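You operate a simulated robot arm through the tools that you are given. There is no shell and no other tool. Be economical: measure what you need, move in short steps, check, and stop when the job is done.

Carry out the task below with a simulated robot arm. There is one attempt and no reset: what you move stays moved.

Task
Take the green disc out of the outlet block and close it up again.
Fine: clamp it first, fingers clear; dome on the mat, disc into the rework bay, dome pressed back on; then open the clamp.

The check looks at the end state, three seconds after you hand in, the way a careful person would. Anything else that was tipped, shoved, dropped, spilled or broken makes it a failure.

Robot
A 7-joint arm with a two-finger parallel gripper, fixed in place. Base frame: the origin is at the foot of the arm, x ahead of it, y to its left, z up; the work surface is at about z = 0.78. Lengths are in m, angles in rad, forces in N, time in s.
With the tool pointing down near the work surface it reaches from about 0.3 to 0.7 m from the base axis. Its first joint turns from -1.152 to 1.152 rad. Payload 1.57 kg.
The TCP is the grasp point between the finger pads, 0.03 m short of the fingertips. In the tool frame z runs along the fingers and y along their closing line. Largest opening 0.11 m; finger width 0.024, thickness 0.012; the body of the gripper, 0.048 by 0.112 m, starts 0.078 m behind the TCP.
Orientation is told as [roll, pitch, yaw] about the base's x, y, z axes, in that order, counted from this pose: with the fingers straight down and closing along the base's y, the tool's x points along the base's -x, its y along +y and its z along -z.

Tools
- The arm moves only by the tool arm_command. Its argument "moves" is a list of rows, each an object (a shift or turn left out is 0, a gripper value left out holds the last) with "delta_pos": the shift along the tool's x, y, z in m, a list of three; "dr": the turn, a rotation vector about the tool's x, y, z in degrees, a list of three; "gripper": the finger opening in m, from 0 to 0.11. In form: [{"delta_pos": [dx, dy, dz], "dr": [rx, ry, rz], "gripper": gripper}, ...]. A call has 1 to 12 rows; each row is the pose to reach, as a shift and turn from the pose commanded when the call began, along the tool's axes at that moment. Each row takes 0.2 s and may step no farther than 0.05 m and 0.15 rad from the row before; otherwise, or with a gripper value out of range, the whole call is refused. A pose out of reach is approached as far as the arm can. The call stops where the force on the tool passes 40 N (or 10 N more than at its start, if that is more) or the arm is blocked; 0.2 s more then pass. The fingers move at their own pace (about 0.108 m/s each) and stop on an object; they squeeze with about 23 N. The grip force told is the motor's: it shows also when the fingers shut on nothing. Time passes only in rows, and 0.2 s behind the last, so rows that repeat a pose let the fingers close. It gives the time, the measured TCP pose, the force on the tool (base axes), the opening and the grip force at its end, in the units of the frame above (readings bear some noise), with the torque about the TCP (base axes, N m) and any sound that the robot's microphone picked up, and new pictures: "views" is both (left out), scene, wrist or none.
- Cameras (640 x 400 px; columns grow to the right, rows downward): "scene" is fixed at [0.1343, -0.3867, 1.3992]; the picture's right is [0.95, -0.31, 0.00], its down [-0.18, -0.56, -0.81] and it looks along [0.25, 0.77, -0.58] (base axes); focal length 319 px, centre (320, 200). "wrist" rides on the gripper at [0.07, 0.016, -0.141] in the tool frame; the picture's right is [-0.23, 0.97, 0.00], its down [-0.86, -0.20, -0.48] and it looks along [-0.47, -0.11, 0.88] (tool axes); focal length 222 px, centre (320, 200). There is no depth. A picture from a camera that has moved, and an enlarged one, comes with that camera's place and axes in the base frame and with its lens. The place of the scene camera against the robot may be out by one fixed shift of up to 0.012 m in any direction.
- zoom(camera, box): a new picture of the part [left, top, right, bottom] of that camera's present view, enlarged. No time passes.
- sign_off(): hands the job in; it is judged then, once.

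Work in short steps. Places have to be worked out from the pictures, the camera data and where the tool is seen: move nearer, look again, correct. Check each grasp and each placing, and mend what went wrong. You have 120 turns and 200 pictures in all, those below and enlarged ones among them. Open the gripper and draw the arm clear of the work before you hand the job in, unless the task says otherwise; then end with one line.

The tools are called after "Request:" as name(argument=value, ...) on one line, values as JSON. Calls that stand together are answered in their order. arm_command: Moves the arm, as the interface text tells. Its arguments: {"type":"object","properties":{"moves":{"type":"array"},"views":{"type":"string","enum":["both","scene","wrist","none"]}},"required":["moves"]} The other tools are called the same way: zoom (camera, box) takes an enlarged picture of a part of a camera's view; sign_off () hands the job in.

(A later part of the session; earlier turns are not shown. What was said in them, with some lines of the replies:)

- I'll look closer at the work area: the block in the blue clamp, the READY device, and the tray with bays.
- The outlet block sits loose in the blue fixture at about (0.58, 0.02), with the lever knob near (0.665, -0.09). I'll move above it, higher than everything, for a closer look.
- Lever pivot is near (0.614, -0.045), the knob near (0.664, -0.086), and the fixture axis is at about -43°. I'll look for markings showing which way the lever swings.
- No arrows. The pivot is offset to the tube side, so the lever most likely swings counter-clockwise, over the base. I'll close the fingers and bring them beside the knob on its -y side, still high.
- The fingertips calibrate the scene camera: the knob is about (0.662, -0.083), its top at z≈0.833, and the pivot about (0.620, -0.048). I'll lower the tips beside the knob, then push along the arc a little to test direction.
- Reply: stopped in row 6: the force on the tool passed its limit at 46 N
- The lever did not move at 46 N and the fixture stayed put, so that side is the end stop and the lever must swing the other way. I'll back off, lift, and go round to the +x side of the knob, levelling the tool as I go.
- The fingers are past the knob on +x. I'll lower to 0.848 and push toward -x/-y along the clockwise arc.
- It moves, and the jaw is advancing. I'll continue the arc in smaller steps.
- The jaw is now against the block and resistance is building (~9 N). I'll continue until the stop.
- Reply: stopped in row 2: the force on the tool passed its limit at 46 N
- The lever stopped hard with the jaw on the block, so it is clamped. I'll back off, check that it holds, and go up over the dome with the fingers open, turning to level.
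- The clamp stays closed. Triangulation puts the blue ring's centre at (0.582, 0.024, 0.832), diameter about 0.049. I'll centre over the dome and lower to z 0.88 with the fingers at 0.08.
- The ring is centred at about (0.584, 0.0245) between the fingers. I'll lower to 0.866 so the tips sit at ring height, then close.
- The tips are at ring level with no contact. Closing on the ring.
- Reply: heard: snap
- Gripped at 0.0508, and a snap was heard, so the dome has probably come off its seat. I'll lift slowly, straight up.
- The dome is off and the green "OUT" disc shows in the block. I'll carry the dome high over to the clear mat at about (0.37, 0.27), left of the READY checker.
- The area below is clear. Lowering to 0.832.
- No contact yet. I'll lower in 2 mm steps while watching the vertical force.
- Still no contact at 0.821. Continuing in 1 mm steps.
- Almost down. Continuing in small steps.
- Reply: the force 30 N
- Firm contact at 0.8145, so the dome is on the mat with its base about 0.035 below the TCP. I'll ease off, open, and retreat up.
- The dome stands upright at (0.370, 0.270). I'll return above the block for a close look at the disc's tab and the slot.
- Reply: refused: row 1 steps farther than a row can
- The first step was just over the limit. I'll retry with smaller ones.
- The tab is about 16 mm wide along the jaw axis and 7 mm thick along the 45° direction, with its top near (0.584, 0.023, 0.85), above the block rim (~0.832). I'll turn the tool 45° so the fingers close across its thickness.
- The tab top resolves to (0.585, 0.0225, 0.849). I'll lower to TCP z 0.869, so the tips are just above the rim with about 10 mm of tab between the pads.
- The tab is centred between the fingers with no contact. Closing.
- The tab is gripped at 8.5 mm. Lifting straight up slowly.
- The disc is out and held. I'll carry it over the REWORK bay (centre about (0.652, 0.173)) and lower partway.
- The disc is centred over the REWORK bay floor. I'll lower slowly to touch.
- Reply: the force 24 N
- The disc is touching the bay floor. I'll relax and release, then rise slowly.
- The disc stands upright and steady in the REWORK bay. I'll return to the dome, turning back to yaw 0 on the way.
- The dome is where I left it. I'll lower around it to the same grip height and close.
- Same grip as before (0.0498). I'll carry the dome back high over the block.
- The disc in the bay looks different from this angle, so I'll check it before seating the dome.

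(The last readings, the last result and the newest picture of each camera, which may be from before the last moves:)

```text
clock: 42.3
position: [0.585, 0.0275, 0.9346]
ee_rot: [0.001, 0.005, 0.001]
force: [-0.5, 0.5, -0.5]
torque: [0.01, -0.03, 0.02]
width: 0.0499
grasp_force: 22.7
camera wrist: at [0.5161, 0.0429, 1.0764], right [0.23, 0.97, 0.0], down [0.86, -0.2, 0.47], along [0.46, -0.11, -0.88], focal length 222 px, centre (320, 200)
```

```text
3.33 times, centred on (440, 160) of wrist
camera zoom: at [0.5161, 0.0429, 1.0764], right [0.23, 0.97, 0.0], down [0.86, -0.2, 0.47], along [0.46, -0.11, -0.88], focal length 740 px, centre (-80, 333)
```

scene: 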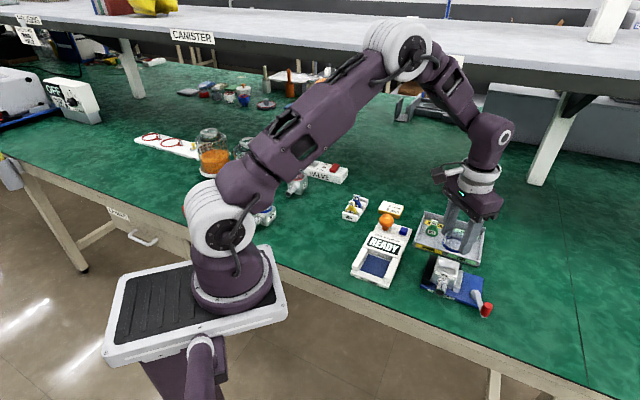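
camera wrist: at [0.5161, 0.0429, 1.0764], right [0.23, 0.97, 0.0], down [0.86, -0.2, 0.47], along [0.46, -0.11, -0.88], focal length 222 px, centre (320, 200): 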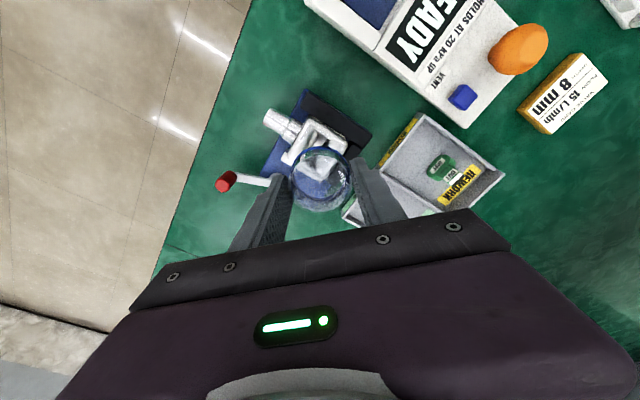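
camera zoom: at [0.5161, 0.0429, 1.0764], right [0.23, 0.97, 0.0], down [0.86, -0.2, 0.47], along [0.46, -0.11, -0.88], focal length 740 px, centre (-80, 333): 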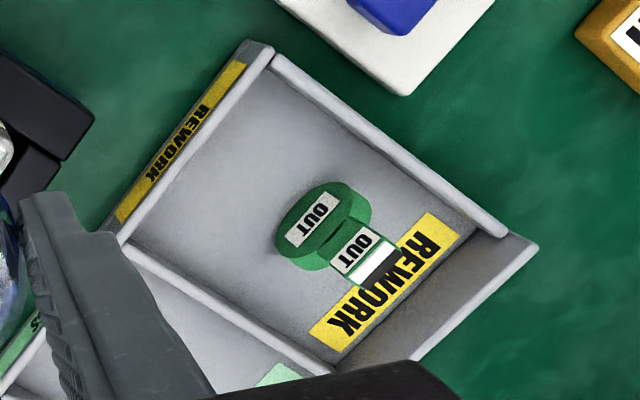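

The disc is still standing, it was only perspective. I'll lower the dome to just above the seat, nudging y by -2 mm.

Request:
arm_command(moves=[{"delta_pos": [0, -0.002, 0.02]}, {"delta_pos": [0, -0.002, 0.04]}, {"delta_pos": [0, -0.002, 0.055]}, {"delta_pos": [0, -0.002, 0.055]}])

Request:
zoom(camera="wrist", box=[250, 90, 400, 220])

Request:
zoom(camera="scene", box=[415, 235, 495, 295])

```text
clock: 43.3
position: [0.5868, 0.0231, 0.8777]
ee_rot: [0.002, 0.003, 0.002]
force: [-0.5, 0.5, -1.3]
torque: [0.0, 0.0, -0.01]
width: 0.0497
grasp_force: 22.6
camera wrist: at [0.5167, 0.0393, 1.0198], right [0.23, 0.97, 0.0], down [0.86, -0.2, 0.47], along [0.46, -0.11, -0.88], focal length 222 px, centre (320, 200)
```

scene: 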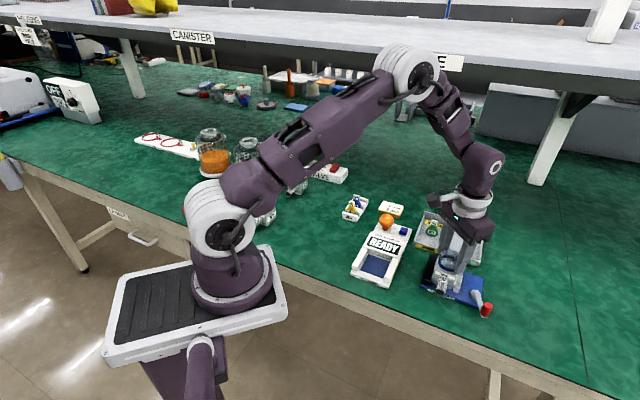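
wrist: 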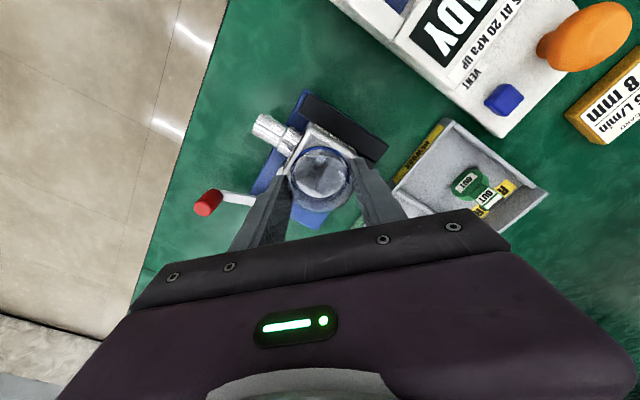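

```text
3.08 times, centred on (325, 155) of wrist
camera zoom: at [0.5167, 0.0393, 1.0198], right [0.23, 0.97, 0.0], down [0.86, -0.2, 0.47], along [0.46, -0.11, -0.88], focal length 684 px, centre (305, 338)
```

zoom: 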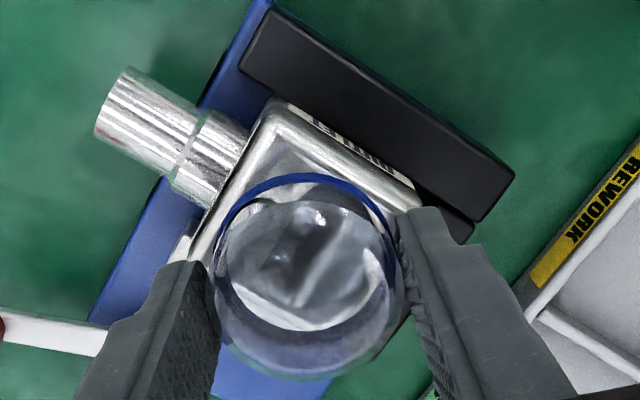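

```text
6.67 times, centred on (455, 265) of scene
camera zoom: at [0.1343, -0.3867, 1.3992], right [0.95, -0.31, 0.0], down [-0.18, -0.56, -0.81], along [0.25, 0.77, -0.58], focal length 2126 px, centre (-580, -233)
```

zoom: 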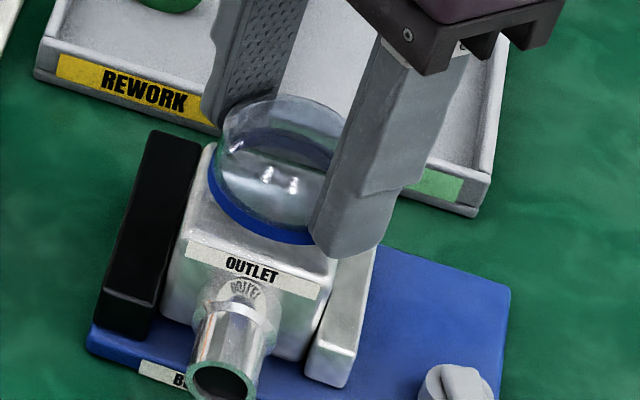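

Compared with the original grasp pose I'm 1.6 mm too far in x and about 1 mm low in y. I'll correct that, then press down in 1–2 mm steps, listening for the snap.

Request:
arm_command(moves=[{"delta_pos": [0.0016, 0.0008, 0.003]}, {"delta_pos": [0.0016, 0.0008, 0.007]}, {"delta_pos": [0.0016, 0.0008, 0.009]}, {"delta_pos": [0.0016, 0.0008, 0.011]}], views="wrist")

Request:
zoom(camera="scene", box=[415, 235, 495, 295])

```text
clock: 44.3
position: [0.5845, 0.0246, 0.8679]
ee_rot: [0.0, 0.0, -0.002]
force: [-2.9, -4.4, 30.8]
torque: [-0.42, 0.11, -0.31]
width: 0.05
grasp_force: 23.3
heard: snap
camera wrist: at [0.514, 0.0405, 1.0098], right [0.23, 0.97, 0.0], down [0.85, -0.2, 0.48], along [0.47, -0.11, -0.88], focal length 222 px, centre (320, 200)
```

wrist: 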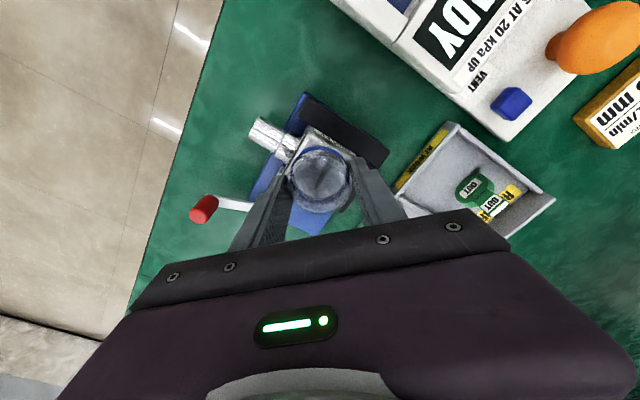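

```text
6.67 times, centred on (455, 265) of scene
camera zoom: at [0.1336, -0.3869, 1.3993], right [0.95, -0.31, 0.0], down [-0.18, -0.56, -0.81], along [0.25, 0.77, -0.58], focal length 2126 px, centre (-580, -233)
```

zoom: 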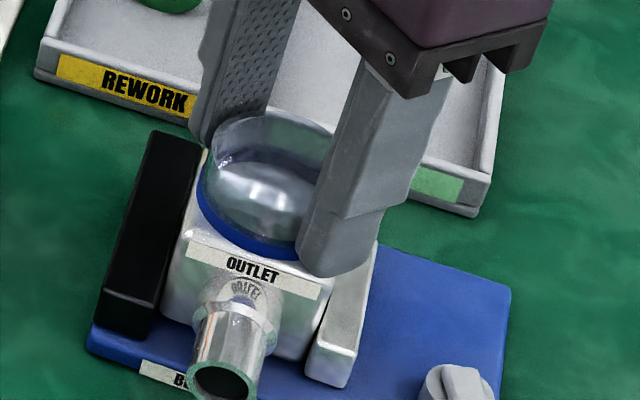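

A snap was heard at about 31 N with the dome at its seated height. I'll ease the force and open, then check the seat.

Request:
arm_command(moves=[{"delta_pos": [0, 0, -0.0015]}, {"delta_pos": [0, 0, -0.0015], "gripper": 0.055}, {"delta_pos": [0, 0, -0.0015], "gripper": 0.08}, {"delta_pos": [0, 0, -0.0015], "gripper": 0.08}], views="none")

Request:
arm_command(moves=[{"delta_pos": [0, 0, -0.03]}, {"delta_pos": [0, 0, -0.07]}, {"delta_pos": [0, 0, -0.09]}])

Request:
zoom(camera="scene", box=[415, 240, 515, 310])

Request:
zoom(camera="wrist", box=[250, 100, 400, 220])

```text
clock: 45.3
position: [0.5839, 0.0242, 0.8676]
ee_rot: [0.002, 0.004, 0.0]
force: [0.3, -0.2, -0.4]
torque: [-0.02, -0.01, -0.02]
width: 0.08
grasp_force: 0.0
```

```text
clock: 46.1
position: [0.583, 0.0269, 0.9592]
ee_rot: [0.001, 0.002, -0.001]
force: [-0.3, -0.1, -0.9]
torque: [0.01, 0.02, -0.01]
width: 0.0799
grasp_force: 0.0
camera wrist: at [0.5141, 0.0417, 1.1014], right [0.23, 0.97, 0.0], down [0.86, -0.2, 0.47], along [0.46, -0.11, -0.88], focal length 222 px, centre (320, 200)
```

scene: 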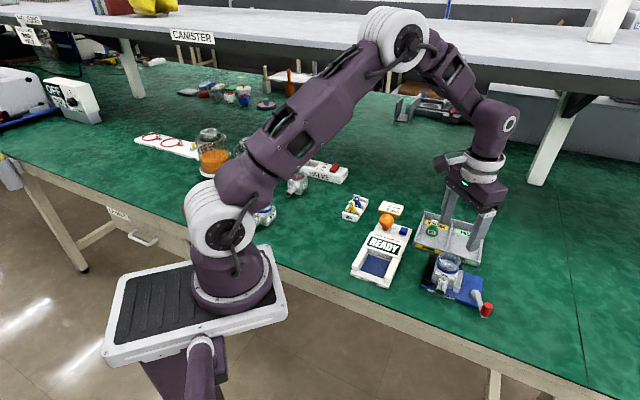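
wrist: 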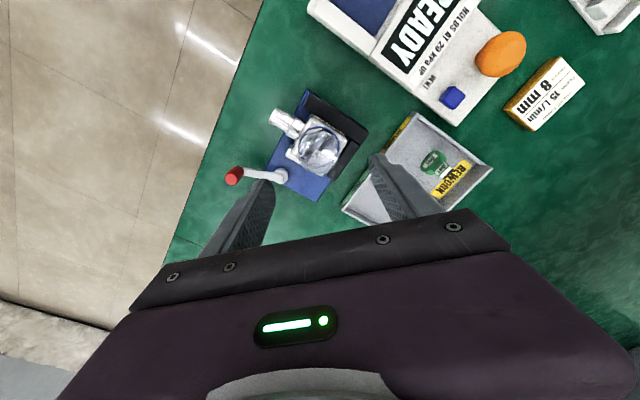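

```text
5.71 times, centred on (465, 275) of scene
camera zoom: at [0.1343, -0.3867, 1.3992], right [0.95, -0.31, 0.0], down [-0.18, -0.56, -0.81], along [0.25, 0.77, -0.58], focal length 1822 px, centre (-509, -229)
```

zoom: 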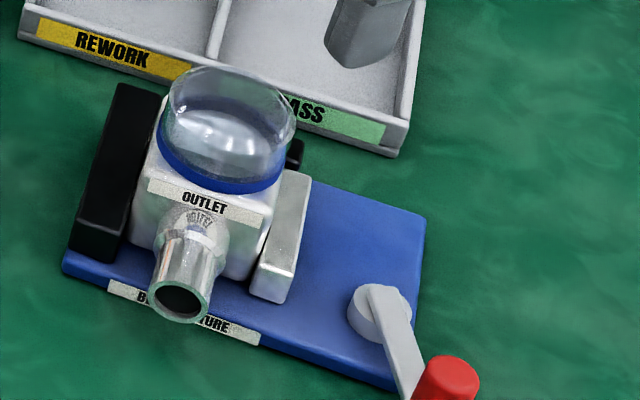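

```text
3.33 times, centred on (325, 160) of wrist
camera zoom: at [0.5141, 0.0417, 1.1014], right [0.23, 0.97, 0.0], down [0.86, -0.2, 0.47], along [0.46, -0.11, -0.88], focal length 740 px, centre (303, 333)
```

zoom: 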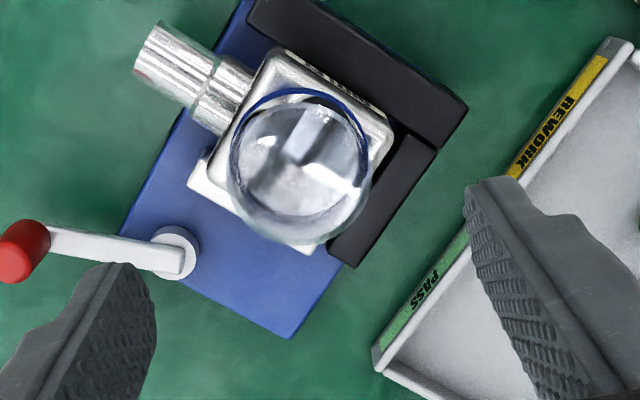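

The dome is seated exactly as at the start. Now to open the clamp: close the fingers and come down on the -x side of the knob, which is at about (0.597, -0.098).

Request:
arm_command(moves=[{"delta_pos": [0.01, -0.042, 0], "gripper": 0.0}, {"delta_pos": [0.02, -0.085, 0]}, {"delta_pos": [0.031, -0.127, 0]}, {"delta_pos": [0.033, -0.128, 0.04]}, {"delta_pos": [0.033, -0.128, 0.08]}, {"delta_pos": [0.033, -0.128, 0.088]}])

Request:
zoom(camera="wrist", box=[250, 90, 430, 220])

Request:
zoom(camera="scene", box=[430, 250, 510, 320])

```text
clock: 47.5
position: [0.5495, -0.1022, 0.8707]
ee_rot: [0.002, 0.003, -0.002]
force: [-0.1, -0.4, -0.5]
torque: [0.0, -0.01, 0.01]
width: 0.0
grasp_force: 21.1
camera wrist: at [0.4813, -0.0862, 1.0121], right [0.23, 0.97, 0.0], down [0.86, -0.2, 0.47], along [0.46, -0.11, -0.88], focal length 222 px, centre (320, 200)
```

scene: 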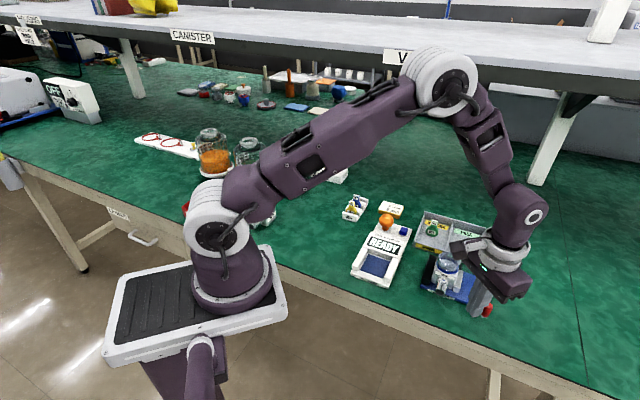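
wrist: 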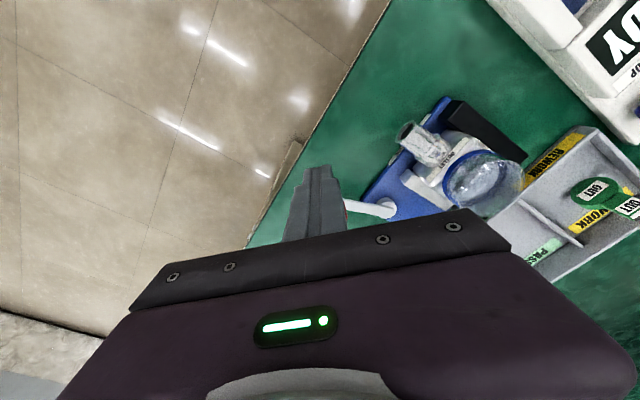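

```text
3.08 times, centred on (340, 155) of wrist
camera zoom: at [0.4813, -0.0862, 1.0121], right [0.23, 0.97, 0.0], down [0.86, -0.2, 0.47], along [0.46, -0.11, -0.88], focal length 684 px, centre (258, 338)
```

zoom: 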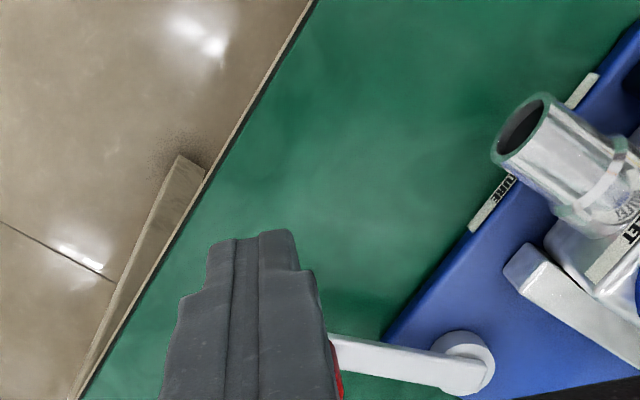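

```text
5.71 times, centred on (470, 285) of scene
camera zoom: at [0.1343, -0.3867, 1.3992], right [0.95, -0.31, 0.0], down [-0.18, -0.56, -0.81], along [0.25, 0.77, -0.58], focal length 1822 px, centre (-537, -286)
```

zoom: 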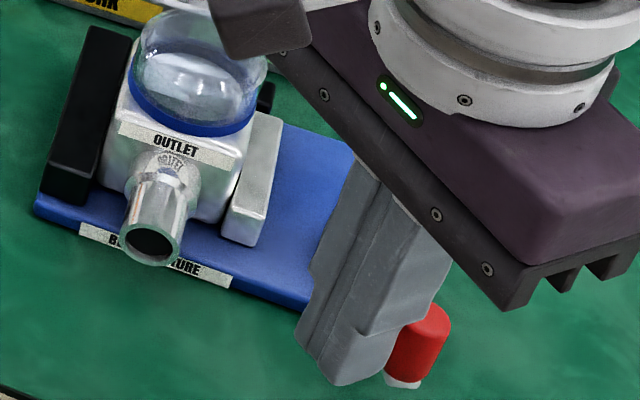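

The finger is on the -x side of the knob. I'll lower to 0.848 and swing the lever back along the arc.

Request:
arm_command(moves=[{"delta_pos": [0, 0.0, 0.012]}, {"delta_pos": [0, 0.0, 0.022]}, {"delta_pos": [-0.014, 0.001, 0.022]}, {"delta_pos": [-0.026, 0.002, 0.022]}, {"delta_pos": [-0.033, 0.0, 0.022]}, {"delta_pos": [-0.04, -0.001, 0.022]}, {"delta_pos": [-0.047, -0.0015, 0.022]}, {"delta_pos": [-0.054, -0.0015, 0.022]}, {"delta_pos": [-0.061, 0.0, 0.022]}, {"delta_pos": [-0.068, 0.002, 0.022]}])

Request:
zoom(camera="scene", box=[430, 240, 530, 320])

```text
clock: 49.7
position: [0.6181, -0.101, 0.848]
ee_rot: [0.003, 0.002, -0.002]
force: [-0.9, -1.8, 0.4]
torque: [-0.02, -0.01, -0.02]
width: 0.0
grasp_force: 21.7
camera wrist: at [0.5479, -0.0855, 0.9904], right [0.23, 0.97, 0.0], down [0.86, -0.2, 0.47], along [0.46, -0.11, -0.88], focal length 222 px, centre (320, 200)
```

scene: 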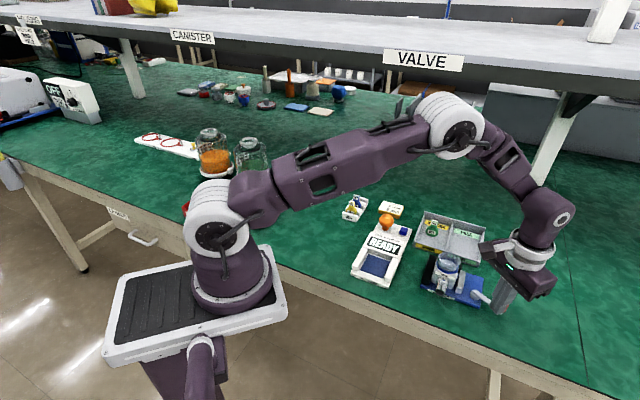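
wrist: 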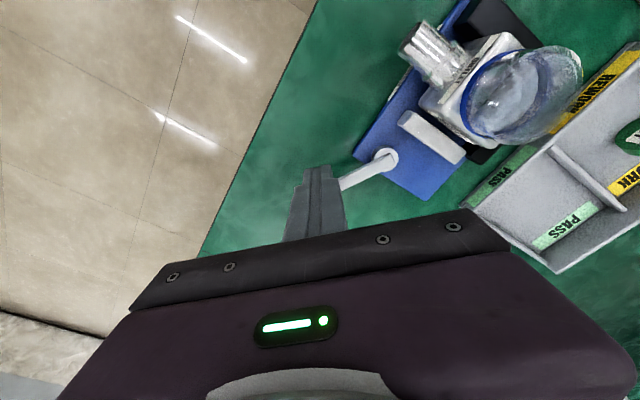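

```text
5.00 times, centred on (480, 280) of scene
camera zoom: at [0.1342, -0.3867, 1.3992], right [0.95, -0.31, 0.0], down [-0.18, -0.56, -0.81], along [0.25, 0.77, -0.58], focal length 1594 px, centre (-480, -200)
```

zoom: 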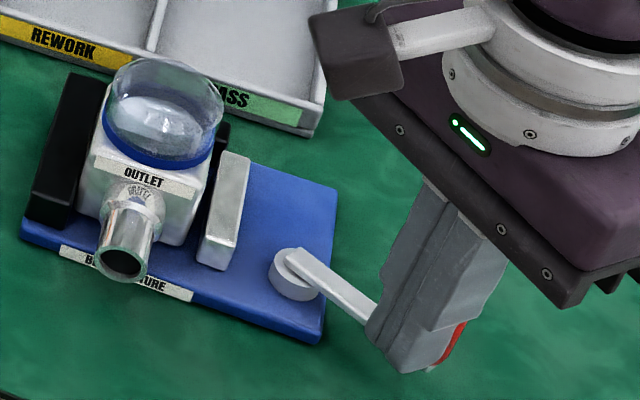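

The jaw is backing off. I'll continue to the fully open position.

Request:
arm_command(moves=[{"delta_pos": [-0.007, 0.004, 0]}, {"delta_pos": [-0.013, 0.0075, 0]}, {"delta_pos": [-0.0205, 0.0138, 0]}, {"delta_pos": [-0.0235, 0.017, 0]}, {"delta_pos": [-0.026, 0.0185, 0]}])

Request:
zoom(camera="scene", box=[430, 240, 530, 320])

```text
clock: 50.9
position: [0.6426, -0.0819, 0.8484]
ee_rot: [0.002, 0.007, 0.0]
force: [-6.1, -1.5, 2.0]
torque: [0.01, 0.05, -0.03]
width: 0.0
grasp_force: 21.3
camera wrist: at [0.5735, -0.067, 0.99], right [0.23, 0.97, 0.0], down [0.86, -0.2, 0.47], along [0.46, -0.11, -0.88], focal length 222 px, centre (320, 200)
```

scene: 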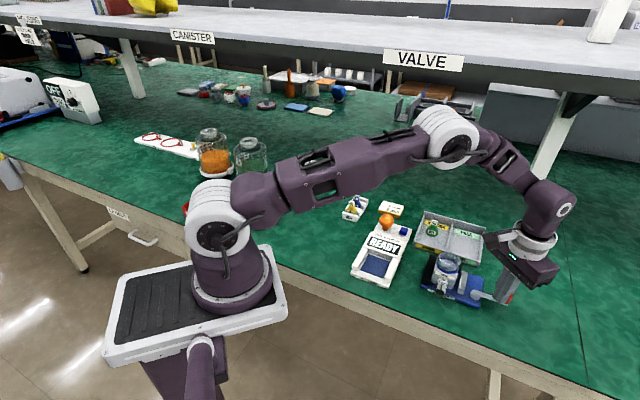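
wrist: 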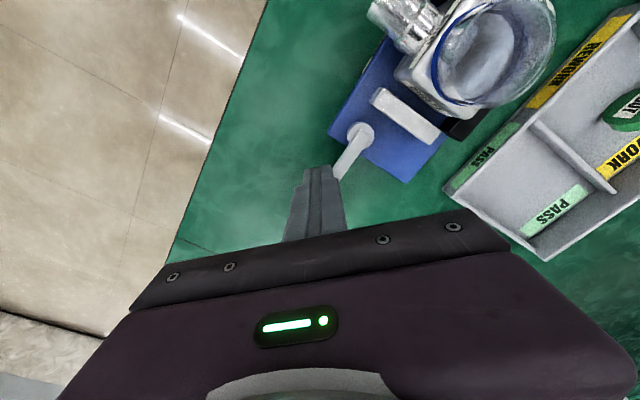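

```text
5.00 times, centred on (480, 280) of scene
camera zoom: at [0.134, -0.3867, 1.3992], right [0.95, -0.31, 0.0], down [-0.18, -0.56, -0.81], along [0.25, 0.77, -0.58], focal length 1594 px, centre (-480, -200)
```

zoom: 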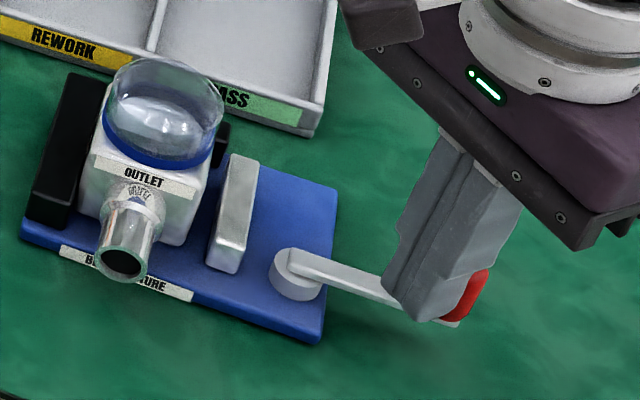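

The lever is back against its open stop and the jaw is clear of the block. I'll back off, lift away, open the gripper, and check everything.

Request:
arm_command(moves=[{"delta_pos": [0.01, -0.008, 0]}, {"delta_pos": [0.01, -0.008, -0.03]}, {"delta_pos": [0.01, -0.008, -0.075]}, {"delta_pos": [0.01, -0.008, -0.12]}, {"delta_pos": [0.045, 0.02, -0.14]}, {"delta_pos": [0.085, 0.045, -0.15], "gripper": 0.08}, {"delta_pos": [0.125, 0.065, -0.16], "gripper": 0.08}, {"delta_pos": [0.15, 0.08, -0.18], "gripper": 0.08}, {"delta_pos": [0.15, 0.08, -0.18], "gripper": 0.08}])

Request:
zoom(camera="scene", box=[400, 200, 530, 310])

Request:
zoom(camera="wrist", box=[260, 100, 480, 240])

```text
clock: 52.9
position: [0.4924, -0.0027, 1.0309]
ee_rot: [0.001, 0.003, 0.0]
force: [-0.4, 0.4, 0.3]
torque: [0.0, 0.01, 0.06]
width: 0.0802
grasp_force: 0.1
camera wrist: at [0.4228, 0.0125, 1.1718], right [0.23, 0.97, 0.0], down [0.86, -0.2, 0.47], along [0.46, -0.11, -0.88], focal length 222 px, centre (320, 200)
```

scene: 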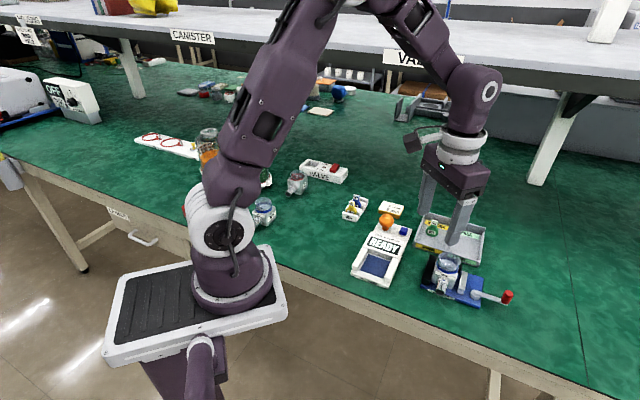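
wrist: 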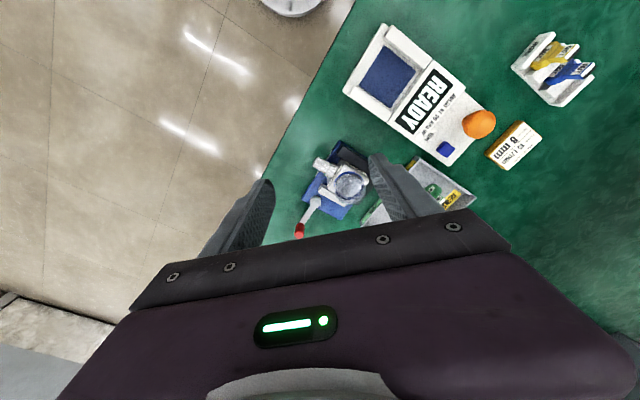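

```text
3.64 times, centred on (465, 255) of scene
camera zoom: at [0.1342, -0.3867, 1.3992], right [0.95, -0.31, 0.0], down [-0.18, -0.56, -0.81], along [0.25, 0.77, -0.58], focal length 1160 px, centre (-207, 0)
```

zoom: 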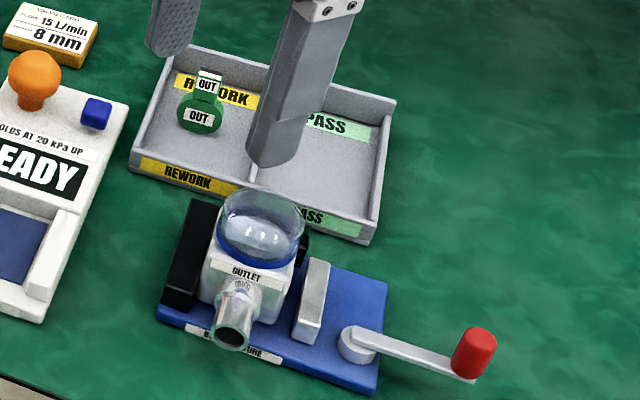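

```text
2.86 times, centred on (370, 170) of wrist
camera zoom: at [0.4228, 0.0125, 1.1718], right [0.23, 0.97, 0.0], down [0.86, -0.2, 0.47], along [0.46, -0.11, -0.88], focal length 635 px, centre (177, 286)
```

zoom: 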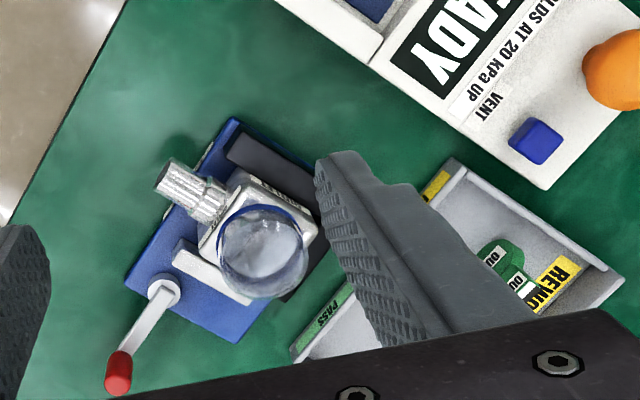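

The dome is seated, the disc stands in the REWORK bay, the clamp is open, and the arm is clear with the gripper open. Handing in.

Request:
sign_off()

```text
The job is handed in.
```

The green disc is out of the outlet block and standing in the REWORK bay; the dome is pressed back on (it snapped), the clamp is open, and the arm is clear. My first push on the clamp lever went the wrong way, into its stop, but nothing moved.
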